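You operate a simulated robot arm through the tools that you are given. There is no shell and no other tool.

You are at the controls of a simulated robot arm. One attempt, no reset.

Task
Run a batch of 2 PCS in AUTO, then switch to MANUAL.
Fine: dial the pieces first, press RUN once and wait for DONE; leave the bottles on the belt.

The check looks at the end state, three seconds after you hand in, the way a careful person would. Anything else that was tipped, shoved, dropped, spilled or broken makes it a failure.

Robot
A 7-joint arm with a fingered hand, fixed in place. Base frame: the origin is on the floor under the middle of its stand, x ahead of it, y to its left, z up. Units: m, rad, N and s.
With the tool pointing down near the work surface it reaches from about 0.3 to 0.7 m from the base axis. Its first joint turns from -1.204 to 3.002 rad. Payload 3.4 kg.
The TCP is the grasp point between the finger pads, 0.025 m short of the fingertips. In the tool frame z runs along the fingers and y along their closing line. The gripper opens to 0.088 m; its body begins 0.029 m behind the TCP. The gripper is a hand of 4 fingers: y runs from the thumb to the fingers, the wrist lies at [-0.013, -0.097, -0.162] in the tool frame, and closing takes about 1.5 s.
Orientation is that of the tool frame in the base frame, as a unit quaternion [x, y, z, w]. With the fingers straight down and the wrist toward the robot, the tool's x, y and z point along [0, 1, 0], [1, 0, 0] and [0, 0, -1] of the base frame.

Tools
- The arm moves only by the tool move_arm. Its argument "targets" is a list of rows, each a list of 2 entries, a list of its own where there are three numbers: the shift along the tool's x, y, z in units of 40 mm (1.0 is 40 mm), then the turn, a rotation vector about the tool's x, y, z in units of 8 degrees (1.0 is 8 degrees). In form: [[[dx, dy, dz], [ax, ay, az]], ...]. A call has 1 to 20 rows; each row shifts and turns the commanded pose from where the row before left it, along the tool's axes as they then stand. "gripper" is the gripper command, from -1 (shut) to 1 (fully open), values between in proportion, set as the call begins (left out, the last holds). A call with a number of a shift or a turn outside -1 to 1 is refused whole. A row lasts 0.2 s, in which the tool goes at most 0.05 m and 0.15 rad; a call with a longer step from one row to the next is refused whole, and so is a gripper value outside its range. Where a pose cannot be reached the arm comes as near as it can. A force on the tool above 40 N (or 10 N above the force at the start of the call, whichever is more), or a blocked arm, ends the call early, and 0.2 s more pass. Each finger travels about 0.108 m/s and halts on what it meets, pressing with about 33 N; the grip force reading is that of the motor and also rises with nothing between the fingers. The clock runs only during rows and for 0.2 s after the last one: add rows that do not move to give the fingers time. It gives the time, the measured TCP pose, the force on the tool (base axes), the opening and the grip force at its end, in the units of the frame above (readings bear some noise), with the torque about the TCP (base axes, N m) and any sound that the robot's microphone picked up.
- Cameras (640 x 400 px; columns grow to the right, rows downward): "scene" is fixed at [0.0503, 0.4902, 1.8552]; the picture's right is [-0.82, -0.58, 0.00], its down [-0.23, 0.33, -0.92] and it looks along [0.53, -0.75, -0.40] (base axes); focal length 338 px, centre (320, 200). "wrist" rides on the gripper at [0.064, -0.083, -0.098] in the tool frame; the picture's right is [-0.62, 0.37, -0.69], its down [-0.71, -0.63, 0.30] and it looks along [-0.33, 0.68, 0.65] (tool axes); focal length 265 px, centre (320, 200). There is no depth. A picture from a camera that has moved, and an enlarged one, comes with that camera's place and axes in the base frame and with its lens. The place of the scene camera against the robot may be out by one fixed shift of up to 0.018 m in any direction.
- capture(camera): a new picture of that camera. The clock stands still meanwhile.
- move_column(by): slides the trunk up (or, below 0, down) by that many m; the arm rides with it, the base frame stays. It gives what a move gives, with no picture.
- preshape(shape): the hand has 4 fingers and takes this shape, open, in about a second: jaw (thumb against the fingers, like two jaws); tri (thumb and two fingers); tip (a fingertip pinch); poke (one finger out to press); point (the index stretched); flat (the hand flat); cup (the hand cupped); fist (a fist). The gripper value then closes the fingers along that shape, each until it touches; the sizes above hold for jaw. It gives what a move gives, with no picture.
- close_up(camera, box): a new picture of the part [left, top, right, bottom] of that camera's present view, enlarged. The clock stands still meanwhile.
- finish_job(): hands the job in; it is judged then, once.

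Nothing tells you positions but the pictures and the camera data. Unless the task says otherwise, let go and move clear before handing in.

The tools are called after "Call:" as name(argument=value, ...) on one line, values as JSON. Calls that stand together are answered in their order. move_arm: Moves the arm, as the interface text tells. Its arguments: {"type":"object","properties":{"targets":{"type":"array","items":{"type":"array"}},"gripper":{"type":"number"}},"required":["targets"]} The other tools are called the same way: move_column (by) moves the trunk up or down; preshape (shape) gives the hand a shape; capture (camera) takes a picture; close_up (camera, box) takes an enlarged picture of a part of a camera's view; finish_job () hands the job in.

At the start:

```text
clock: 0.0
tool_pos: [0.3324, -0.2162, 1.5329]
orientation: [0.707, 0.707, 0.001, -0.001]
contact_force: [0.3, 0.4, 0.9]
torque: [-0.01, 0.01, -0.02]
opening: 0.0874
grip_force: 0.1
shape: jaw
trunk travel left (down, up): [-0.84, 0.0]
```

scene: 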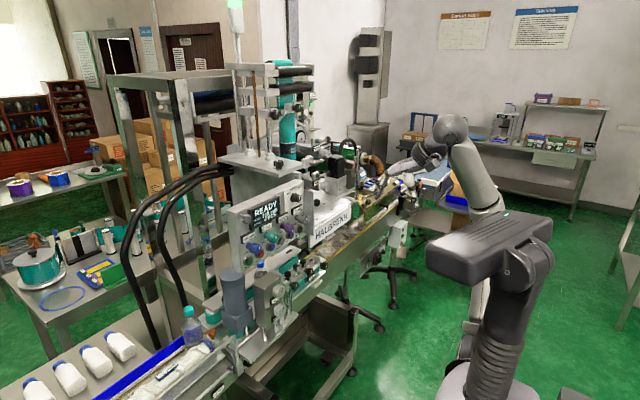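
wrist: 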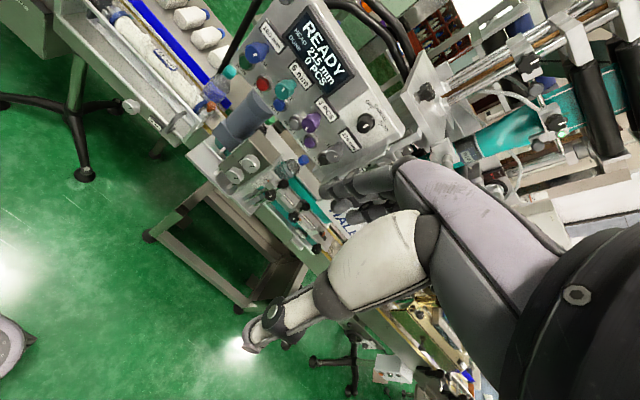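

I see a labelling machine with a control panel (READY, 215 mm?, 0 PCS) ahead of the robot, and the arm's hand above it. I will take enlarged views of the panel first.

Call:
close_up(camera="wrist", box=[200, 0, 420, 200])

Call:
close_up(camera="scene", box=[200, 160, 360, 300])

```text
2.00 times, centred on (310, 100) of wrist
camera zoom: at [0.2481, -0.1527, 1.6308], right [0.37, -0.62, 0.69], down [-0.63, -0.71, -0.31], along [0.68, -0.32, -0.65], focal length 531 px, centre (340, 400)
```

zoom: 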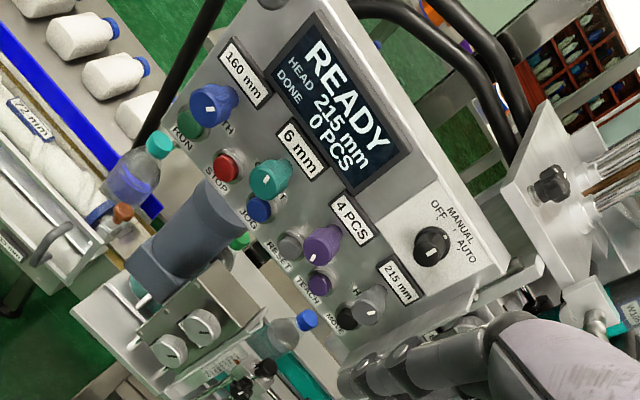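

```text
2.86 times, centred on (280, 230) of scene
camera zoom: at [0.0503, 0.4902, 1.8552], right [-0.82, -0.58, 0.0], down [-0.23, 0.33, -0.92], along [0.53, -0.75, -0.4], focal length 966 px, centre (434, 114)
```

zoom: 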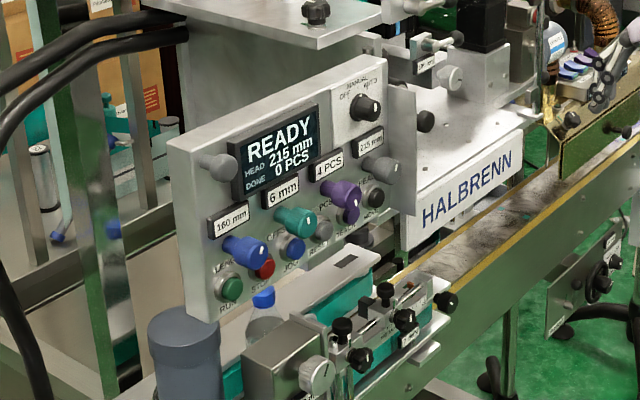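

The panel has four knobs (160 mm, 6 mm, 4 PCS, 215 mm), six buttons and an OFF/MANUAL/AUTO selector. I will look closer at the details.

Call:
close_up(camera="wrist", box=[325, 80, 405, 130])

Call:
close_up(camera="wrist", box=[280, 90, 360, 170])

Call:
close_up(camera="scene", box=[300, 175, 344, 240])

Call:
close_up(camera="scene", box=[240, 190, 320, 240])

Call:
close_up(camera="wrist", box=[230, 30, 330, 110])

```text
8.00 times, centred on (365, 105) of wrist
camera zoom: at [0.2481, -0.1527, 1.6308], right [0.37, -0.62, 0.69], down [-0.63, -0.71, -0.31], along [0.68, -0.32, -0.65], focal length 2123 px, centre (-40, 960)
```

zoom: 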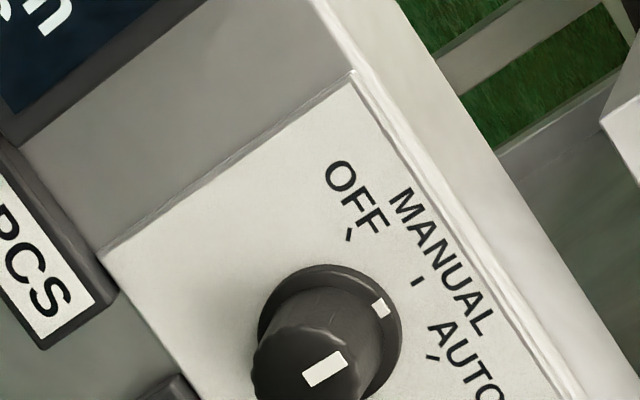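

```text
5.00 times, centred on (320, 130) of wrist
camera zoom: at [0.2481, -0.1527, 1.6308], right [0.37, -0.62, 0.69], down [-0.63, -0.71, -0.31], along [0.68, -0.32, -0.65], focal length 1327 px, centre (320, 550)
```

zoom: 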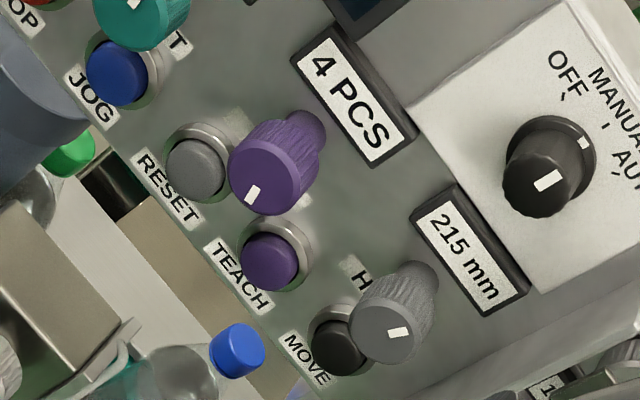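

```text
6.15 times, centred on (322, 208) of scene
camera zoom: at [0.0503, 0.4902, 1.8552], right [-0.82, -0.58, 0.0], down [-0.23, 0.33, -0.92], along [0.53, -0.75, -0.4], focal length 2082 px, centre (308, 154)
```

zoom: 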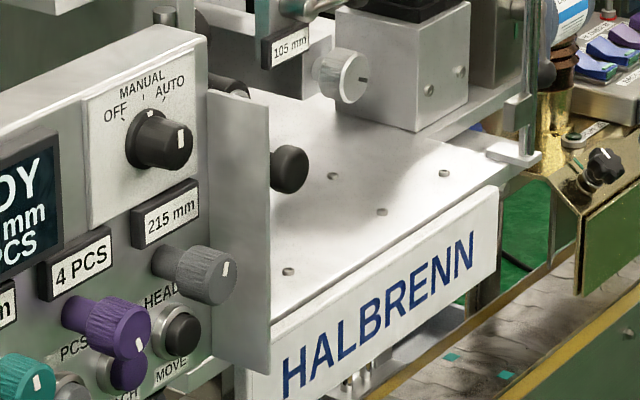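

```text
8.00 times, centred on (280, 215) of scene
camera zoom: at [0.0503, 0.4902, 1.8552], right [-0.82, -0.58, 0.0], down [-0.23, 0.33, -0.92], along [0.53, -0.75, -0.4], focal length 2706 px, centre (640, 80)
```

zoom: 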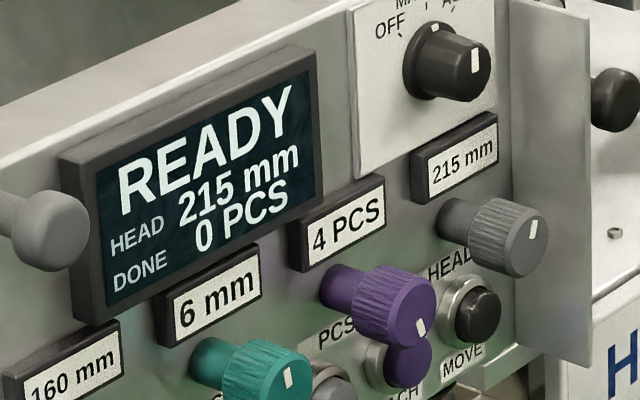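

```text
5.00 times, centred on (280, 70) of wrist
camera zoom: at [0.2481, -0.1527, 1.6308], right [0.37, -0.62, 0.69], down [-0.63, -0.71, -0.31], along [0.68, -0.32, -0.65], focal length 1327 px, centre (520, 850)
```

zoom: 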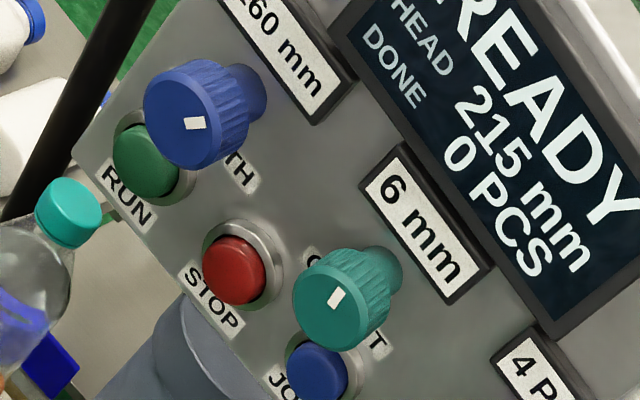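

The selector stands at MANUAL, PCS reads 4, and the panel is about 0.65 m ahead at z ≈ 1.3–1.44, facing the robot. I will swing the hand to point forward (tool z toward +x) while staying well back from the panel.

Call:
move_arm(targets=[[[0, 0.2, 0], [-1, 0, 0]], [[0, 0.2, 0], [-1, 0, 0]], [[0, 0.2, 0], [-1, 0, 0]], [[0, 0.2, 0], [-1, 0, 0]], [[0, 0.2, 0.1], [-1, 0, 0]]])

Call:
capture(camera="wrist")

Call:
capture(camera="scene")

```text
clock: 1.2
tool_pos: [0.3719, -0.2185, 1.5407]
orientation: [0.664, 0.664, 0.244, 0.242]
contact_force: [-0.5, 0.4, -0.3]
torque: [0.01, 0.03, 0.0]
opening: 0.0877
grip_force: 0.1
shape: jaw
trunk travel left (down, up): [-0.84, 0.0]
```

```text
taken
camera wrist: at [0.2438, -0.1537, 1.5607], right [-0.17, -0.62, 0.77], down [-0.28, -0.71, -0.64], along [0.94, -0.32, -0.06], focal length 265 px, centre (320, 200)
```

wrist: 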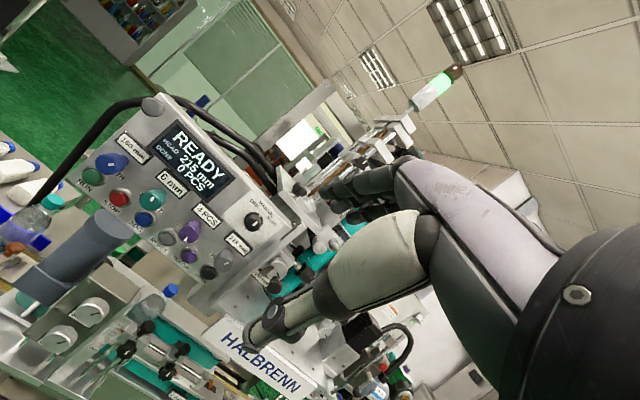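

```text
taken
```

scene: 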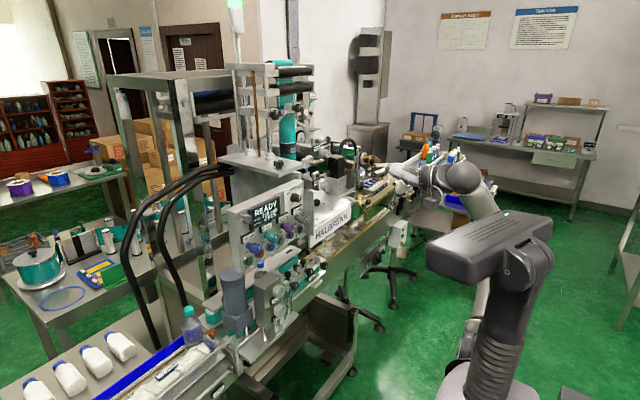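

The hand turns well and the wrist camera sees the whole panel. I will enlarge this view to locate the controls exactly.

Call:
close_up(camera="wrist", box=[60, 80, 310, 280])

Call:
close_up(camera="wrist", box=[140, 170, 300, 290])

Call:
close_up(camera="wrist", box=[60, 120, 200, 260])

Call:
close_up(camera="scene", box=[210, 170, 370, 290])

```text
2.00 times, centred on (185, 180) of wrist
camera zoom: at [0.2438, -0.1537, 1.5607], right [-0.17, -0.62, 0.77], down [-0.28, -0.71, -0.64], along [0.94, -0.32, -0.06], focal length 531 px, centre (590, 240)
```

zoom: 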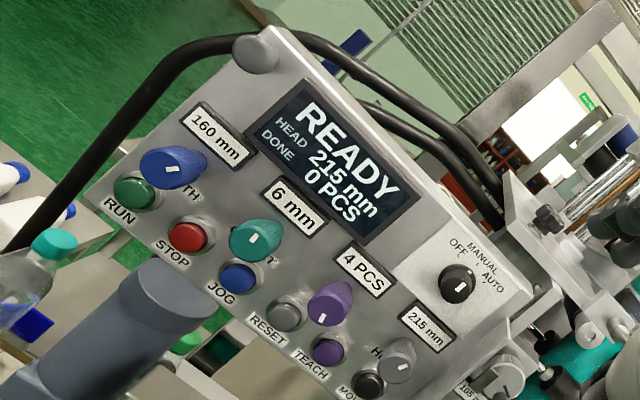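

```text
3.33 times, centred on (220, 230) of wrist
camera zoom: at [0.2438, -0.1537, 1.5607], right [-0.17, -0.62, 0.77], down [-0.28, -0.71, -0.64], along [0.94, -0.32, -0.06], focal length 885 px, centre (653, 100)
```

zoom: 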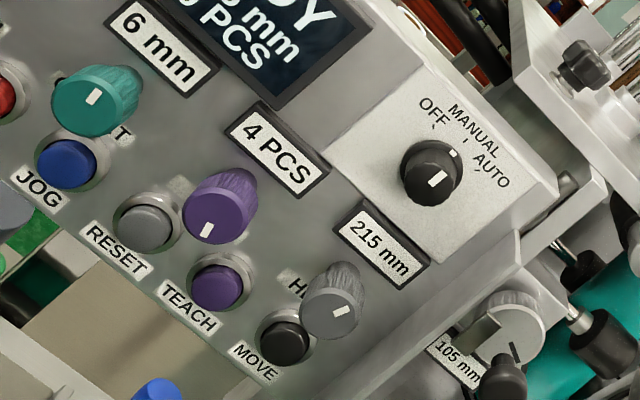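

```text
2.86 times, centred on (130, 190) of wrist
camera zoom: at [0.2438, -0.1537, 1.5607], right [-0.17, -0.62, 0.77], down [-0.28, -0.71, -0.64], along [0.94, -0.32, -0.06], focal length 758 px, centre (863, 229)
```

zoom: 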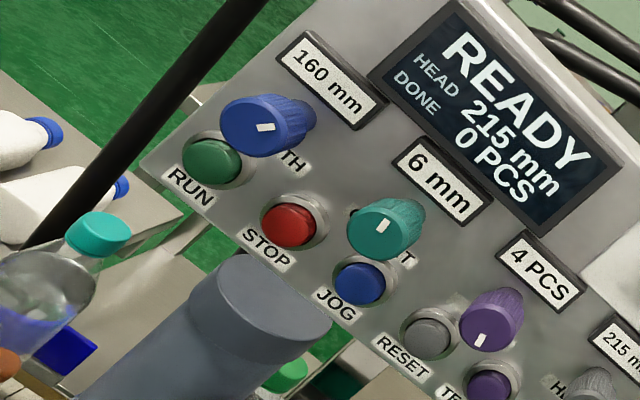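

```text
3.33 times, centred on (290, 230) of scene
camera zoom: at [0.0503, 0.4902, 1.8552], right [-0.82, -0.58, 0.0], down [-0.23, 0.33, -0.92], along [0.53, -0.75, -0.4], focal length 1128 px, centre (420, 100)
```

zoom: 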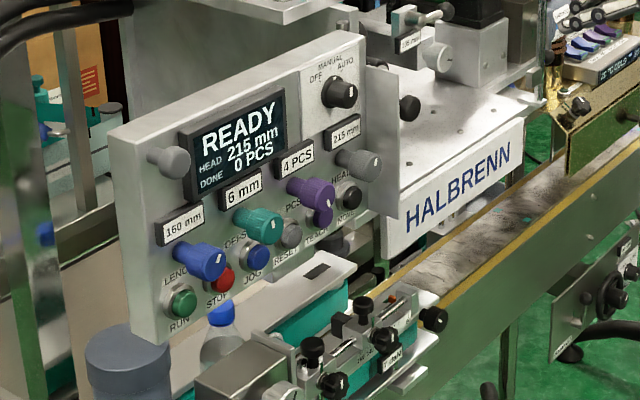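

I have all control labels: LENGTH, OFFSET, PCS, HEAD knobs above RUN, STOP, JOG, RESET, TEACH, MOVE buttons. For accurate triangulation I will move the hand left and down a bit and take another wrist view.

Call:
move_arm(targets=[[[0.8, 0, 0], [0, 0, 0]], [[0.8, 0, 0], [0, 0, 0]], [[0.8, 0, 0], [0, 0, 0]], [[0.8, 0, 0], [0, 0, 0]], [[0.8, 0, 0], [0, 0, 0]], [[0, -0.6, 0.5], [0, 0, 0]], [[0, -0.6, 0.5], [0, 0, 0]], [[0, -0.6, 0.5], [0, 0, 0]]])

Call:
capture(camera="wrist")

```text
clock: 3.0
tool_pos: [0.3547, -0.0564, 1.4484]
orientation: [0.665, 0.663, 0.243, 0.242]
contact_force: [-0.4, 0.3, -0.6]
torque: [0.02, -0.02, 0.04]
opening: 0.0879
grip_force: 0.2
shape: jaw
trunk travel left (down, up): [-0.84, 0.0]
```

```text
taken
camera wrist: at [0.2275, 0.0073, 1.4695], right [-0.17, -0.62, 0.77], down [-0.29, -0.71, -0.64], along [0.94, -0.33, -0.06], focal length 265 px, centre (320, 200)
```

wrist: 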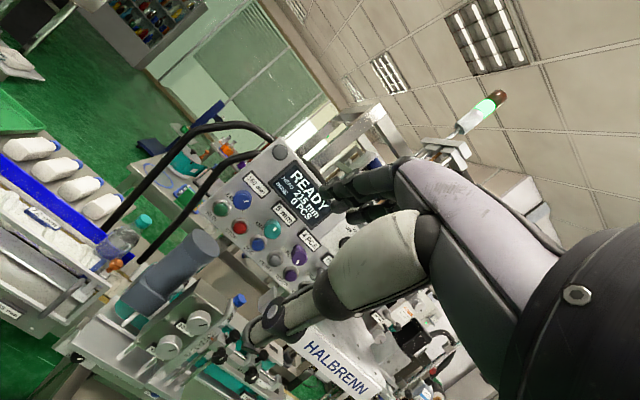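

Call:
close_up(camera="wrist", box=[80, 120, 360, 360])

Call:
close_up(camera="wrist", box=[200, 130, 340, 280])

Call:
close_up(camera="wrist", box=[100, 220, 300, 370])

```text
1.67 times, centred on (220, 240) of wrist
camera zoom: at [0.2275, 0.0073, 1.4695], right [-0.17, -0.62, 0.77], down [-0.29, -0.71, -0.64], along [0.94, -0.33, -0.06], focal length 442 px, centre (487, 133)
```

zoom: 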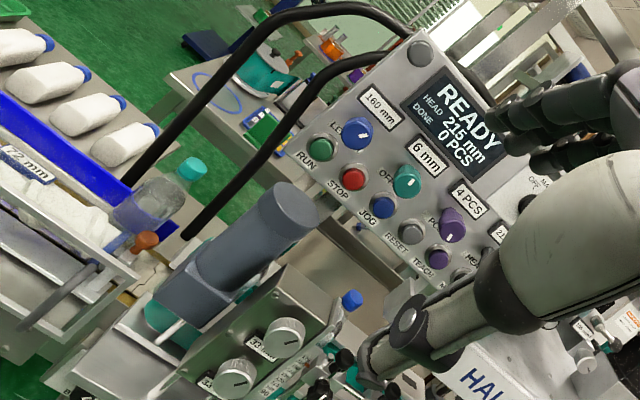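

```text
2.67 times, centred on (270, 205) of wrist
camera zoom: at [0.2275, 0.0073, 1.4695], right [-0.17, -0.62, 0.77], down [-0.29, -0.71, -0.64], along [0.94, -0.33, -0.06], focal length 708 px, centre (453, 187)
```

zoom: 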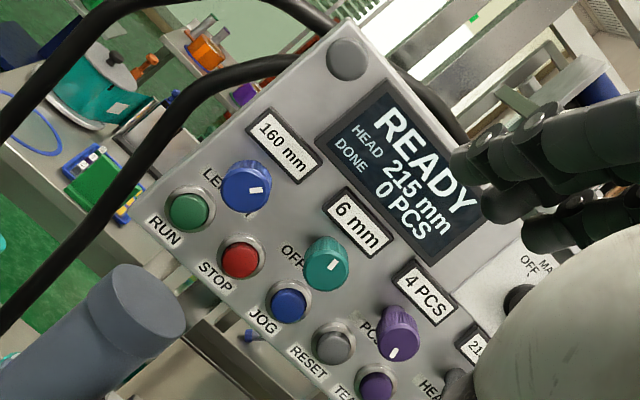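

```text
2.67 times, centred on (200, 295) of wrist
camera zoom: at [0.2275, 0.0073, 1.4695], right [-0.17, -0.62, 0.77], down [-0.29, -0.71, -0.64], along [0.94, -0.33, -0.06], focal length 708 px, centre (640, -53)
```

zoom: 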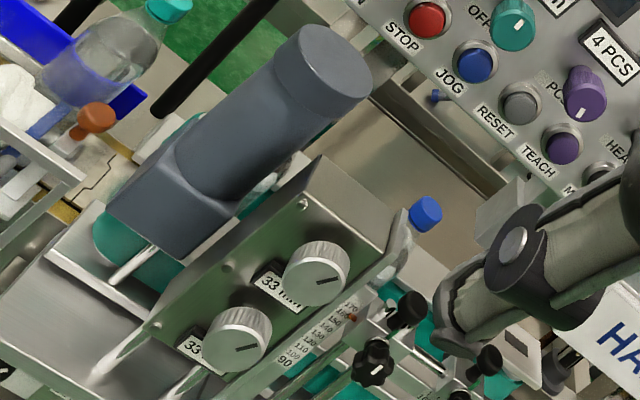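

Triangulating two wrist views: PCS knob front ≈ [0.65, -0.20, 1.348], RUN button cap ≈ [0.68, -0.047, 1.304], selector ≈ [0.655, -0.256, 1.43], all caps on a panel facing −x. I will try the "tip" hand shape here in free space and see what it looks like.

Call:
preshape(shape="tip")

Call:
capture(camera="wrist")

Call:
close_up(camera="scene", box=[300, 120, 500, 270])

```text
clock: 3.9
tool_pos: [0.3558, -0.0559, 1.4495]
orientation: [0.665, 0.664, 0.243, 0.242]
contact_force: [-0.7, 0.3, 0.5]
torque: [0.0, -0.01, 0.01]
opening: 0.0878
grip_force: 0.0
shape: tip
trunk travel left (down, up): [-0.84, 0.0]
```

```text
taken
camera wrist: at [0.2276, 0.0075, 1.47], right [-0.16, -0.62, 0.77], down [-0.29, -0.71, -0.64], along [0.94, -0.33, -0.06], focal length 265 px, centre (320, 200)
```

wrist: 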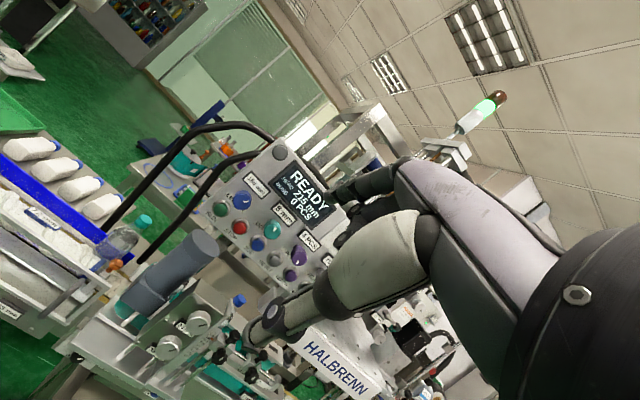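

```text
2.67 times, centred on (400, 195) of scene
camera zoom: at [0.0503, 0.4902, 1.8552], right [-0.82, -0.58, 0.0], down [-0.23, 0.33, -0.92], along [0.53, -0.75, -0.4], focal length 902 px, centre (107, 213)
```

zoom: 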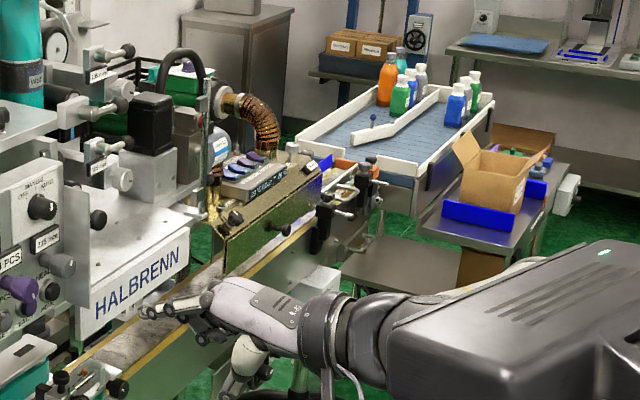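

The shape took. I will enlarge the hand in both views to see which fingers do what.

Call:
close_up(camera="wrist", box=[230, 130, 470, 360])

Call:
close_up(camera="scene", box=[345, 210, 425, 270])

```text
1.74 times, centred on (350, 245) of wrist
camera zoom: at [0.2276, 0.0075, 1.47], right [-0.16, -0.62, 0.77], down [-0.29, -0.71, -0.64], along [0.94, -0.33, -0.06], focal length 462 px, centre (268, 122)
```

zoom: 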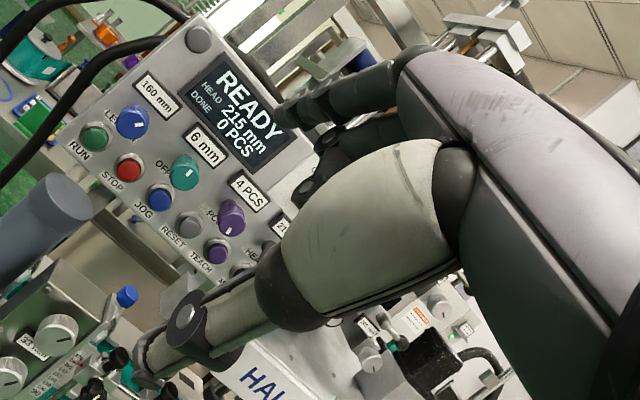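

```text
6.67 times, centred on (385, 240) of scene
camera zoom: at [0.0503, 0.4902, 1.8552], right [-0.82, -0.58, 0.0], down [-0.23, 0.33, -0.92], along [0.53, -0.75, -0.4], focal length 2255 px, centre (-113, -67)
```

zoom: 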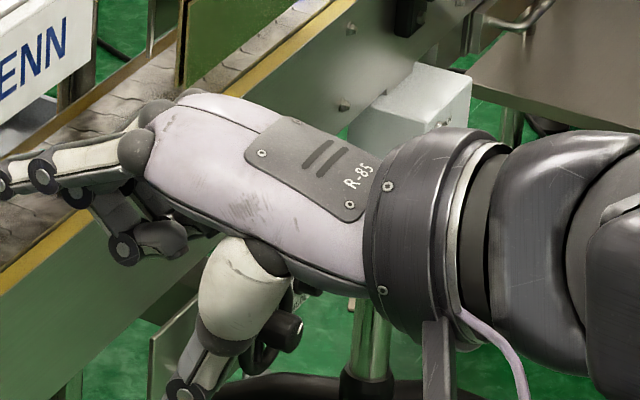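

In "tip", the index is extended with the thumb below and the other fingers curled back. I will close it in free air to see where the tips meet.

Call:
move_arm(targets=[[[0, 0, 0], [0, 0, 0]], [[0, 0, 0], [0, 0, 0]], [[0, 0, 0], [0, 0, 0]], [[0, 0, 0], [0, 0, 0]], [[0, 0, 0], [0, 0, 0]], [[0, 0, 0], [0, 0, 0]], [[0, 0, 0], [0, 0, 0]], [[0, 0, 0], [0, 0, 0]]], gripper=-1)

Call:
close_up(camera="wrist", box=[230, 130, 470, 360])

Call:
close_up(camera="scene", box=[345, 210, 425, 270])

```text
clock: 5.7
tool_pos: [0.3552, -0.0564, 1.4477]
orientation: [0.664, 0.664, 0.243, 0.242]
contact_force: [0.1, 0.0, -0.1]
torque: [0.02, 0.01, 0.01]
opening: 0.0
grip_force: 33.0
shape: tip
trunk travel left (down, up): [-0.84, 0.0]
```

```text
1.74 times, centred on (350, 245) of wrist
camera zoom: at [0.2276, 0.0075, 1.4698], right [-0.16, -0.62, 0.77], down [-0.29, -0.71, -0.64], along [0.94, -0.33, -0.06], focal length 462 px, centre (268, 122)
```

zoom: 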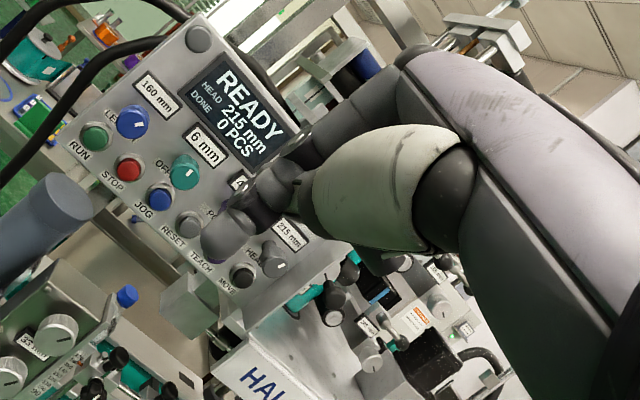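

```text
6.67 times, centred on (385, 240) of scene
camera zoom: at [0.0503, 0.4902, 1.8552], right [-0.82, -0.58, 0.0], down [-0.23, 0.33, -0.92], along [0.53, -0.75, -0.4], focal length 2255 px, centre (-113, -67)
```

zoom: 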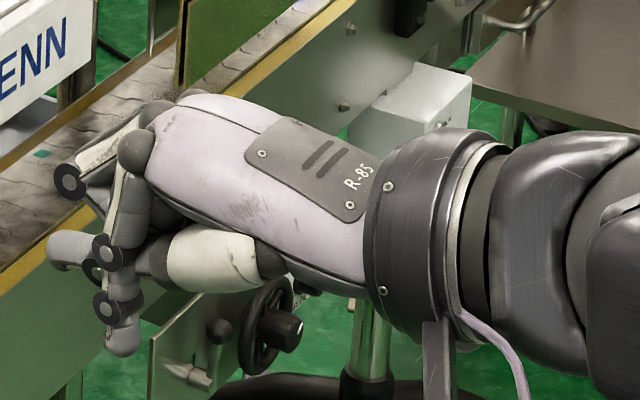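

The TCP lies where thumb and index meet, as in jaw. I will open to about knob size plus clearance (~45 mm) and look again, then continue to the forward orientation.

Call:
move_arm(targets=[[[0, 0, 0], [0, 0, 0]], [[0, 0, 0], [0, 0, 0]], [[0, 0, 0], [0, 0, 0]], [[0, 0, 0], [0, 0, 0]], [[0, 0, 0], [0, 0, 0]]], gripper=0.05)

Call:
close_up(camera="wrist", box=[230, 130, 470, 360])

Call:
close_up(camera="scene", box=[345, 210, 425, 270])

```text
clock: 6.9
tool_pos: [0.3552, -0.0574, 1.4487]
orientation: [0.665, 0.664, 0.243, 0.241]
contact_force: [0.0, 0.3, 0.5]
torque: [0.0, 0.03, 0.03]
opening: 0.0459
grip_force: 0.0
shape: tip
trunk travel left (down, up): [-0.84, 0.0]
```

```text
1.74 times, centred on (350, 245) of wrist
camera zoom: at [0.2276, 0.0075, 1.4698], right [-0.16, -0.62, 0.77], down [-0.29, -0.71, -0.64], along [0.94, -0.33, -0.06], focal length 462 px, centre (268, 122)
```

zoom: 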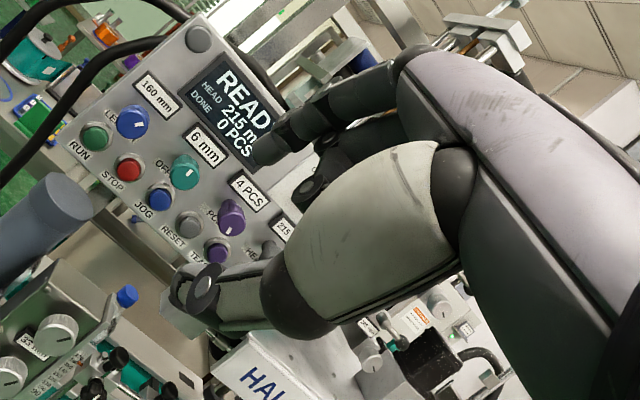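

```text
6.67 times, centred on (385, 240) of scene
camera zoom: at [0.0503, 0.4902, 1.8552], right [-0.82, -0.58, 0.0], down [-0.23, 0.33, -0.92], along [0.53, -0.75, -0.4], focal length 2255 px, centre (-113, -67)
```

zoom: 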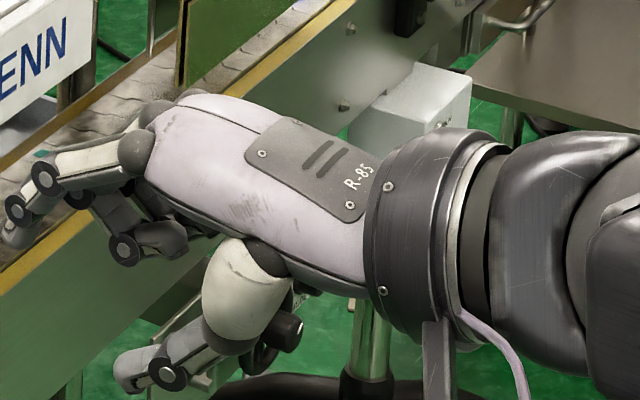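

The index and thumb leave a clear gap around the TCP, with the other fingers tucked back. Now I rotate the remaining 50° to point straight at the panel while shifting right toward the selector, still about 0.2 m short of it.

Call:
move_arm(targets=[[[-0.57, 0.306, 0.257], [-1, 0, 0]], [[-0.57, 0.268, 0.297], [-1, 0, 0]], [[-0.57, 0.224, 0.332], [-1, 0, 0]], [[-0.57, 0.175, 0.36], [-1, 0, 0]], [[-0.57, 0.124, 0.38], [-1, 0, 0]], [[-0.57, 0.07, 0.394], [-1, 0, 0]], [[-0.57, 0.014, 0.4], [-0.25, 0, 0]]], gripper=0.05)

Call:
capture(camera="wrist")

Call:
capture(camera="scene")

```text
clock: 8.5
tool_pos: [0.4443, -0.1566, 1.4482]
orientation: [0.521, 0.566, 0.447, 0.456]
contact_force: [0.0, -0.7, 0.0]
torque: [0.01, 0.0, 0.01]
opening: 0.046
grip_force: 0.0
shape: tip
out of reach, approached as far as the arm can: row 5, 6, 7
trunk travel left (down, up): [-0.84, 0.0]
```

```text
taken
camera wrist: at [0.3289, -0.0997, 1.3802], right [-0.59, -0.62, 0.52], down [0.21, -0.74, -0.64], along [0.78, -0.26, 0.57], focal length 265 px, centre (320, 200)
```

wrist: 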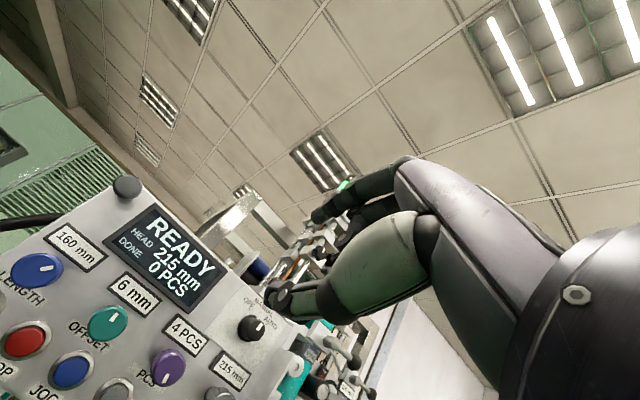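

```text
taken
```

scene: 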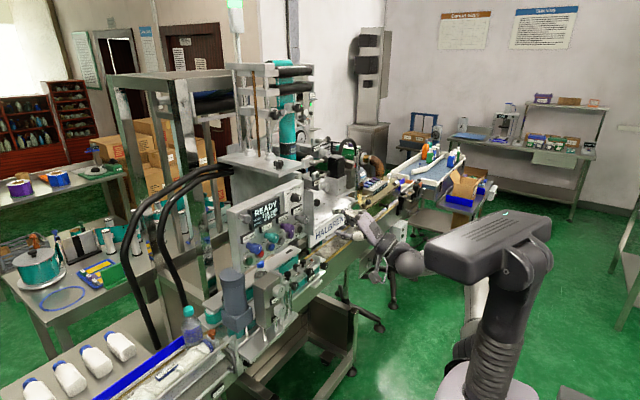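

The last rows were out of reach — the wrist had to fold too close to the shoulder. I will first advance the hand along +x (it is still about 0.2 m from the panel) and see where the commanded pose stands.

Call:
move_arm(targets=[[[0, 0, 0.5], [0, 0, 0]], [[0, 0, 0.5], [0, 0, 0]], [[0, 0, 0.5], [0, 0, 0]]])

```text
clock: 9.3
tool_pos: [0.4416, -0.1536, 1.4473]
orientation: [0.52, 0.566, 0.448, 0.457]
contact_force: [-0.8, -0.4, -0.5]
torque: [-0.01, 0.03, -0.05]
opening: 0.046
grip_force: 0.1
shape: tip
out of reach, approached as far as the arm can: row 1, 2, 3
trunk travel left (down, up): [-0.84, 0.0]
```

The arm is at a joint limit with the shoulder this high (about z 1.6). Lowering the trunk should let the forearm rise to the panel; the space in front of the machine at x ≈ 0.45 is free, so I lower it by 0.15 m.

Call:
move_column(by=-0.15)

Call:
capture(camera="scene")

```text
clock: 11.1
tool_pos: [0.4426, -0.1539, 1.2988]
orientation: [0.521, 0.566, 0.447, 0.457]
contact_force: [-0.3, 0.3, 0.1]
torque: [-0.01, 0.03, -0.02]
opening: 0.0462
grip_force: 0.1
shape: tip
trunk travel left (down, up): [-0.69, 0.15]
```

```text
taken
```

scene: 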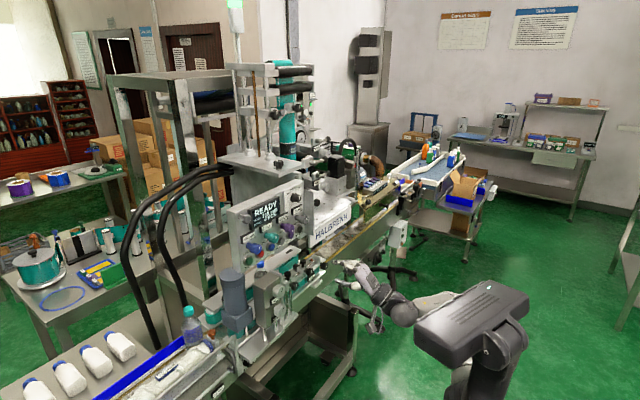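

The trunk moved down cleanly. Now I raise the hand back up toward panel height, in small steps.

Call:
move_arm(targets=[[[0, 0.5, 0], [0, 0, 0]], [[0, 0.5, 0], [0, 0, 0]], [[0, 0.5, 0], [0, 0, 0]], [[0, 0.5, 0], [0, 0, 0]]])

```text
clock: 12.1
tool_pos: [0.4566, -0.1503, 1.3763]
orientation: [0.521, 0.566, 0.447, 0.456]
contact_force: [-0.5, 0.7, -0.2]
torque: [0.0, -0.02, -0.01]
opening: 0.046
grip_force: 0.2
shape: tip
trunk travel left (down, up): [-0.69, 0.15]
```

The commanded pose is re-based and the arm moves freely again. Now I correct the remaining orientation error so the tool points straight along +x.

Call:
move_arm(targets=[[[0, 0.2, 0.4], [-0.66, -0.13, 0.19]], [[0, 0.2, 0.4], [-0.66, -0.13, 0.19]], [[-0.5, 0.2, 0.2], [0, 0, 0]], [[-0.5, 0.2, 0.2], [0, 0, 0]]])

Call:
capture(camera="wrist")

Call:
capture(camera="scene")

```text
clock: 13.1
tool_pos: [0.4905, -0.1884, 1.3986]
orientation: [0.511, 0.535, 0.473, 0.478]
contact_force: [-0.1, -0.3, -0.9]
torque: [-0.01, 0.0, 0.02]
opening: 0.0463
grip_force: 0.1
shape: tip
out of reach, approached as far as the arm can: row 2
trunk travel left (down, up): [-0.69, 0.15]
```

```text
taken
camera wrist: at [0.3843, -0.1289, 1.3226], right [-0.64, -0.62, 0.45], down [0.26, -0.73, -0.64], along [0.72, -0.29, 0.63], focal length 265 px, centre (320, 200)
```

wrist: 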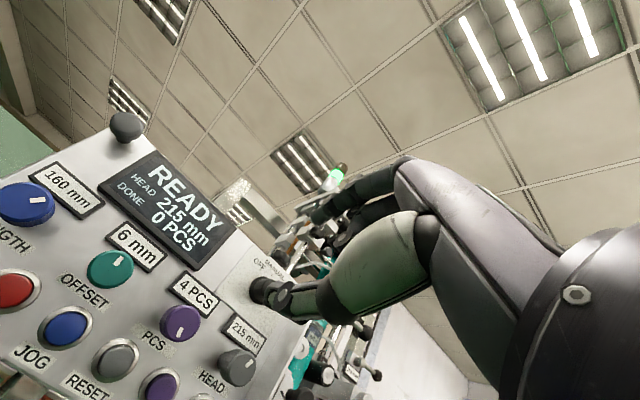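

```text
taken
```

scene: 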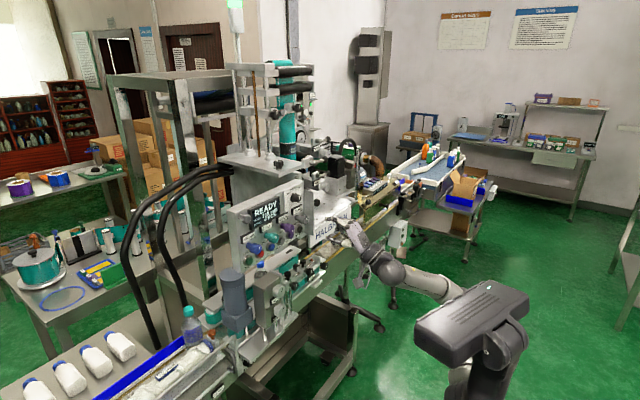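

Better — only about 5° short now. Another 0.15 m of trunk lowering should free the wrist fully; then I raise the hand again.

Call:
move_column(by=-0.15)

Call:
move_arm(targets=[[[0, 0.6, 0], [0, 0, 0]], [[0, 0.6, 0], [0, 0, 0]], [[0, 0.6, 0], [0, 0, 0]], [[0, 0.6, 0], [0, 0, 0]], [[0, 0.6, 0], [0, 0, 0]], [[0, 0.6, 0], [0, 0, 0]]])

```text
clock: 14.8
tool_pos: [0.4913, -0.1875, 1.2489]
orientation: [0.511, 0.535, 0.474, 0.478]
contact_force: [0.2, -0.1, 0.1]
torque: [0.04, -0.02, 0.0]
opening: 0.0462
grip_force: 0.1
shape: tip
trunk travel left (down, up): [-0.54, 0.3]
```

```text
clock: 16.2
tool_pos: [0.5046, -0.1834, 1.3922]
orientation: [0.51, 0.535, 0.474, 0.479]
contact_force: [-0.1, 0.4, -0.8]
torque: [0.01, -0.01, 0.03]
opening: 0.0459
grip_force: 0.1
shape: tip
trunk travel left (down, up): [-0.54, 0.3]
```

Trunk is now 0.3 m lower and the hand is back at panel height with no reach trouble. I align the tool exactly with +x and move in front of the selector, stopping with fingertips about 7 cm short.

Call:
move_arm(targets=[[[0, 0, 0], [-0.66, -0.14, 0.215]], [[-0.6, 0.275, 0.4], [0, 0, 0]], [[-0.6, 0.275, 0.4], [0, 0, 0]], [[-0.6, 0.275, 0.4], [0, 0, 0]], [[0, 0, 0], [0, 0, 0]]])

Call:
capture(camera="wrist")

Call:
capture(camera="scene")

```text
clock: 17.4
tool_pos: [0.5525, -0.256, 1.4259]
orientation: [0.501, 0.5, 0.5, 0.5]
contact_force: [-0.3, -0.5, 0.0]
torque: [-0.01, 0.01, 0.03]
opening: 0.046
grip_force: 0.0
shape: tip
trunk travel left (down, up): [-0.54, 0.3]
```

```text
taken
camera wrist: at [0.4541, -0.1913, 1.3424], right [-0.69, -0.62, 0.37], down [0.3, -0.71, -0.63], along [0.65, -0.33, 0.68], focal length 265 px, centre (320, 200)
```

wrist: 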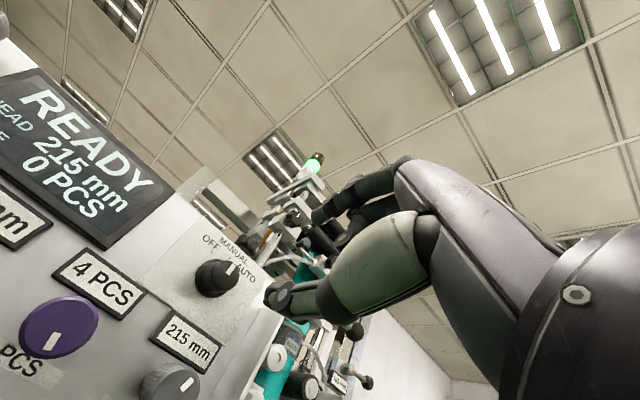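

```text
taken
```

scene: 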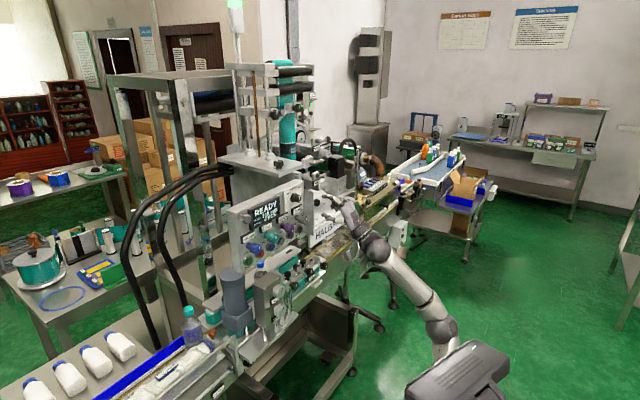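

Now exactly aligned and close enough to see the selector well. I will enlarge it to get its centre, pointer and tick positions.

Call:
close_up(camera="wrist", box=[160, 210, 300, 310])

Call:
close_up(camera="wrist", box=[0, 240, 220, 400])

Call:
close_up(camera="scene", box=[270, 170, 390, 260])

```text
4.00 times, centred on (230, 260) of wrist
camera zoom: at [0.4541, -0.1913, 1.3424], right [-0.69, -0.62, 0.37], down [0.3, -0.71, -0.63], along [0.65, -0.33, 0.68], focal length 1062 px, centre (680, -40)
```

zoom: 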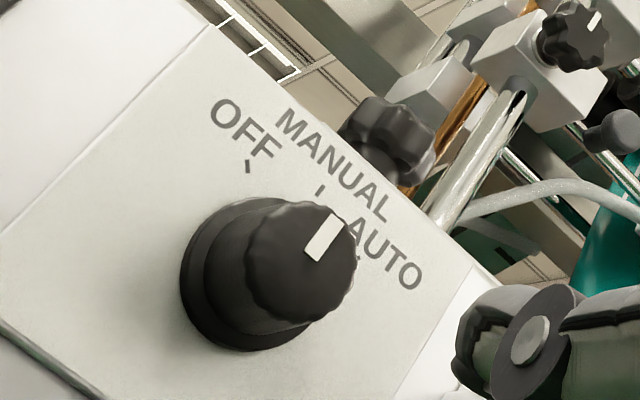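

```text
2.50 times, centred on (110, 320) of wrist
camera zoom: at [0.4541, -0.1913, 1.3424], right [-0.69, -0.62, 0.37], down [0.3, -0.71, -0.63], along [0.65, -0.33, 0.68], focal length 664 px, centre (845, -100)
```

zoom: 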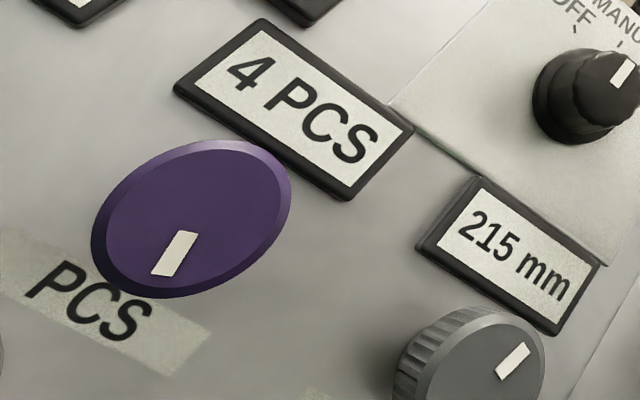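

```text
4.44 times, centred on (330, 215) of scene
camera zoom: at [0.0503, 0.4902, 1.8552], right [-0.82, -0.58, 0.0], down [-0.23, 0.33, -0.92], along [0.53, -0.75, -0.4], focal length 1503 px, centre (276, 133)
```

zoom: 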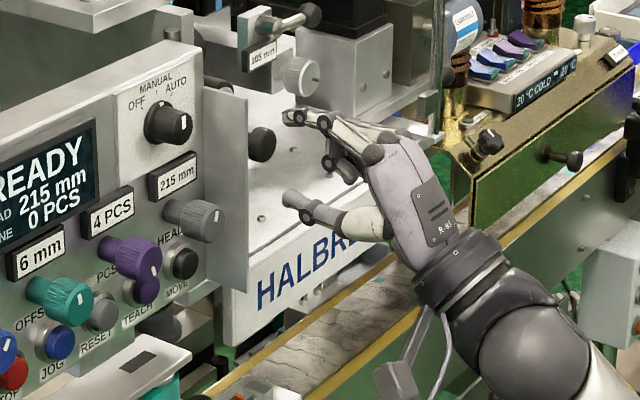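

The selector front centre works out to ≈ [0.668, -0.259, 1.423], about 25 mm across. There is a plate at the right edge of the panel that I must not bump, so I look at it more closely.

Call:
close_up(camera="scene", box=[305, 170, 355, 240])

Call:
close_up(camera="wrist", box=[220, 230, 400, 400])

```text
5.71 times, centred on (330, 205) of scene
camera zoom: at [0.0503, 0.4902, 1.8552], right [-0.82, -0.58, 0.0], down [-0.23, 0.33, -0.92], along [0.53, -0.75, -0.4], focal length 1933 px, centre (263, 171)
```

zoom: 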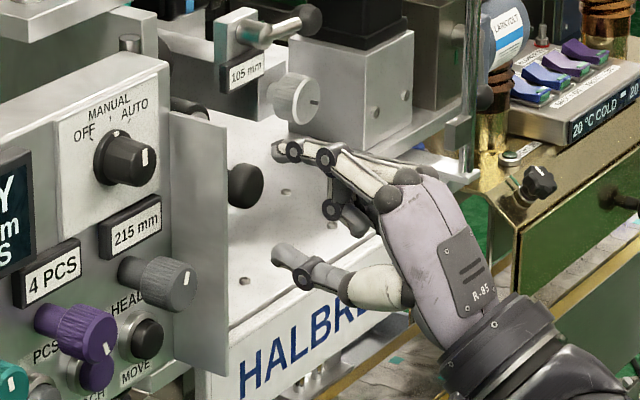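

```text
2.35 times, centred on (310, 315) of wrist
camera zoom: at [0.4541, -0.1913, 1.3424], right [-0.69, -0.62, 0.37], down [0.3, -0.71, -0.63], along [0.65, -0.33, 0.68], focal length 624 px, centre (344, -71)
```

zoom: 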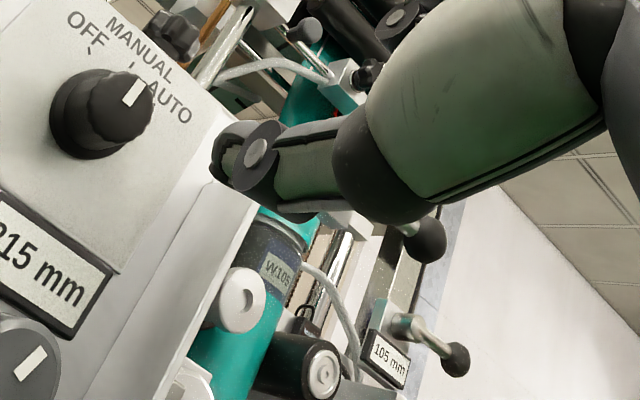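

A guard plate sticks out toward me at about y ≈ -0.31, x 0.645–0.69, z up to ≈ 1.43, and my curled fingers lie on that side. I will roll the hand 90° counter-clockwise so the curled fingers are above, index left and thumb right, before approaching.

Call:
move_arm(targets=[[[0, 0, 0], [0, 0, -1]], [[0, 0, 0], [0, 0, -1]], [[0, 0, 0], [0, 0, -1]], [[0, 0, 0], [0, 0, -1]], [[0, 0, 0], [0, 0, -1]], [[0, 0, 0], [0, 0, -1]], [[0, 0, 0], [0, 0, -1]], [[0, 0, 0], [0, 0, -1]], [[0, 0, 0], [0, 0, -1]]])

Call:
capture(camera="wrist")

Call:
close_up(camera="scene", box=[270, 150, 430, 270])

```text
clock: 19.4
tool_pos: [0.5375, -0.2263, 1.3917]
orientation: [0.111, 0.699, 0.11, 0.698]
contact_force: [0.1, 0.0, 0.0]
torque: [-0.05, 0.01, 0.02]
opening: 0.0461
grip_force: 0.1
shape: tip
out of reach, approached as far as the arm can: row 2, 6, 7, 8, 9
trunk travel left (down, up): [-0.54, 0.3]
```

```text
taken
camera wrist: at [0.4385, -0.2865, 1.3047], right [-0.69, 0.16, 0.7], down [0.3, -0.82, 0.49], along [0.65, 0.55, 0.52], focal length 265 px, centre (320, 200)
```

wrist: 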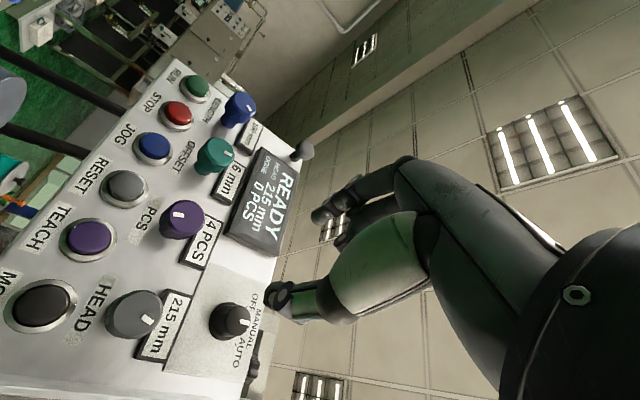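

```text
3.33 times, centred on (350, 210) of scene
camera zoom: at [0.0503, 0.4902, 1.8552], right [-0.82, -0.58, 0.0], down [-0.23, 0.33, -0.92], along [0.53, -0.75, -0.4], focal length 1128 px, centre (220, 167)
```

zoom: 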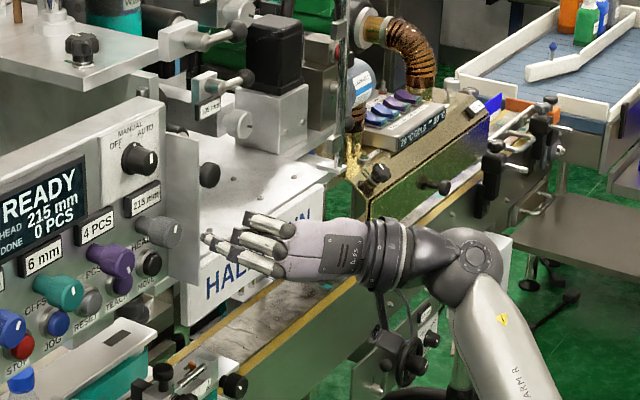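

The roll of −72° was achieved, but the hand got pulled a few cm off position by the reach limit. I will raise the trunk a little to see whether that frees the arm in this posture.

Call:
move_column(by=0.06)

Call:
move_arm(targets=[[[0, 0, 0], [0, 0, 0]]])

```text
clock: 20.4
tool_pos: [0.537, -0.2274, 1.4509]
orientation: [0.112, 0.699, 0.111, 0.697]
contact_force: [0.5, -0.1, 0.8]
torque: [-0.01, 0.0, 0.0]
opening: 0.0459
grip_force: 0.0
shape: tip
trunk travel left (down, up): [-0.6, 0.24]
```

```text
clock: 20.8
tool_pos: [0.5379, -0.2276, 1.4505]
orientation: [0.111, 0.699, 0.11, 0.698]
contact_force: [-0.2, 0.5, 0.7]
torque: [0.01, 0.0, -0.02]
opening: 0.0464
grip_force: 0.0
shape: tip
trunk travel left (down, up): [-0.6, 0.24]
```

Raising the trunk gives room. I now shift the hand laterally onto the selector axis (y ≈ -0.259, z ≈ 1.423) at the same standoff.

Call:
move_arm(targets=[[[0.205, -0.48, 0], [0, 0, 0]], [[0.205, -0.48, 0], [0, 0, 0]], [[0, 0, 0], [0, 0, 0]]])

Call:
capture(camera="wrist")

```text
clock: 21.6
tool_pos: [0.5367, -0.258, 1.4258]
orientation: [0.11, 0.699, 0.111, 0.698]
contact_force: [-0.4, -0.2, -0.3]
torque: [-0.01, -0.02, 0.0]
opening: 0.0461
grip_force: 0.0
shape: tip
trunk travel left (down, up): [-0.6, 0.24]
```

```text
taken
camera wrist: at [0.4376, -0.3177, 1.3383], right [-0.69, 0.16, 0.7], down [0.3, -0.82, 0.48], along [0.65, 0.55, 0.52], focal length 265 px, centre (320, 200)
```

wrist: 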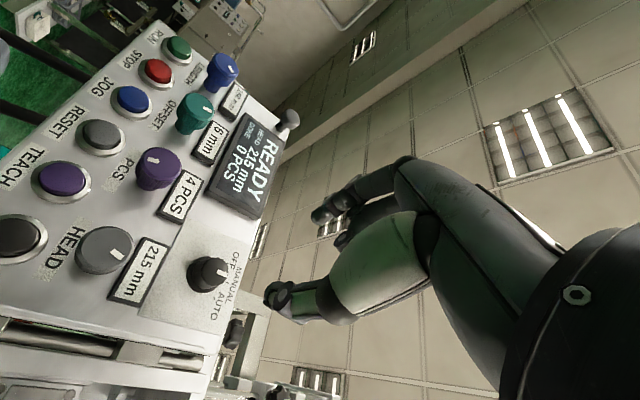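

I am on the axis within a few mm. One more enlarged look for the final selector centre estimate from this new angle.

Call:
close_up(camera="wrist", box=[140, 210, 320, 350])

Call:
close_up(camera="wrist", box=[0, 100, 180, 300])

Call:
close_up(camera="scene", box=[300, 170, 380, 240])

```text
2.86 times, centred on (230, 280) of wrist
camera zoom: at [0.4376, -0.3177, 1.3383], right [-0.69, 0.16, 0.7], down [0.3, -0.82, 0.48], along [0.65, 0.55, 0.52], focal length 758 px, centre (577, -29)
```

zoom: 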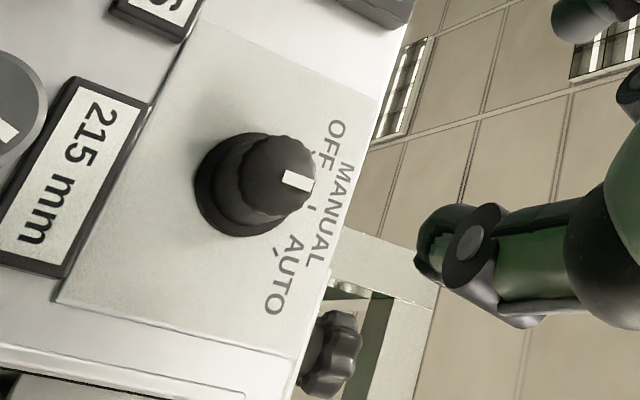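

```text
2.00 times, centred on (90, 200) of wrist
camera zoom: at [0.4376, -0.3177, 1.3383], right [-0.69, 0.16, 0.7], down [0.3, -0.82, 0.48], along [0.65, 0.55, 0.52], focal length 531 px, centre (780, 200)
```

zoom: 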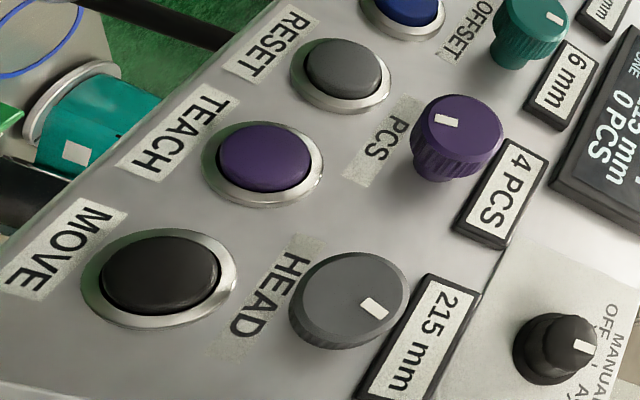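

```text
5.71 times, centred on (340, 205) of scene
camera zoom: at [0.0503, 0.4902, 1.8552], right [-0.82, -0.58, 0.0], down [-0.23, 0.33, -0.92], along [0.53, -0.75, -0.4], focal length 1933 px, centre (206, 171)
```

zoom: 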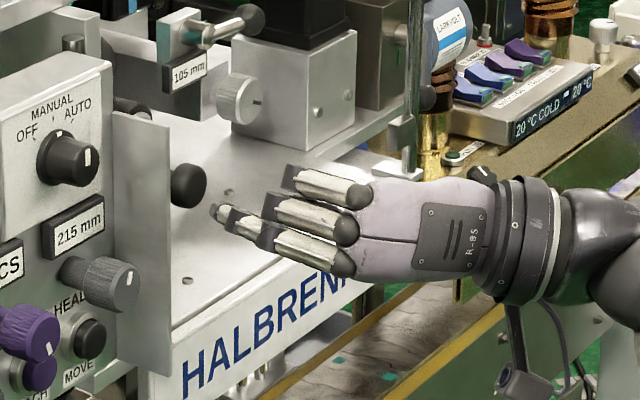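

The two views agree within 2 mm: selector front centre [0.665, -0.2585, 1.423]. I check the guard plate's place once more before closing in, as the thumb passes near it.

Call:
close_up(camera="wrist", box=[100, 290, 280, 400])

```text
3.56 times, centred on (190, 345) of wrist
camera zoom: at [0.4376, -0.3177, 1.3383], right [-0.69, 0.16, 0.7], down [0.3, -0.82, 0.48], along [0.65, 0.55, 0.52], focal length 944 px, centre (782, -316)
```

zoom: 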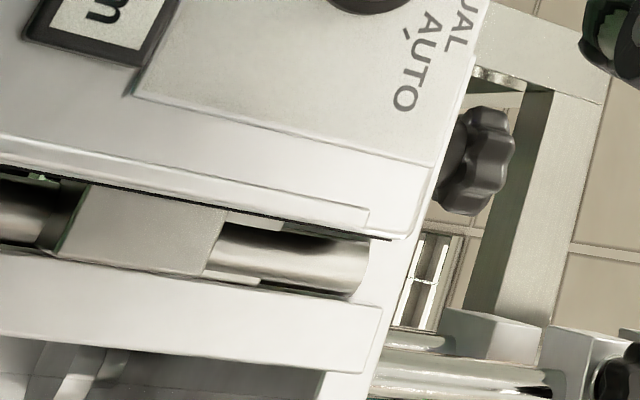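

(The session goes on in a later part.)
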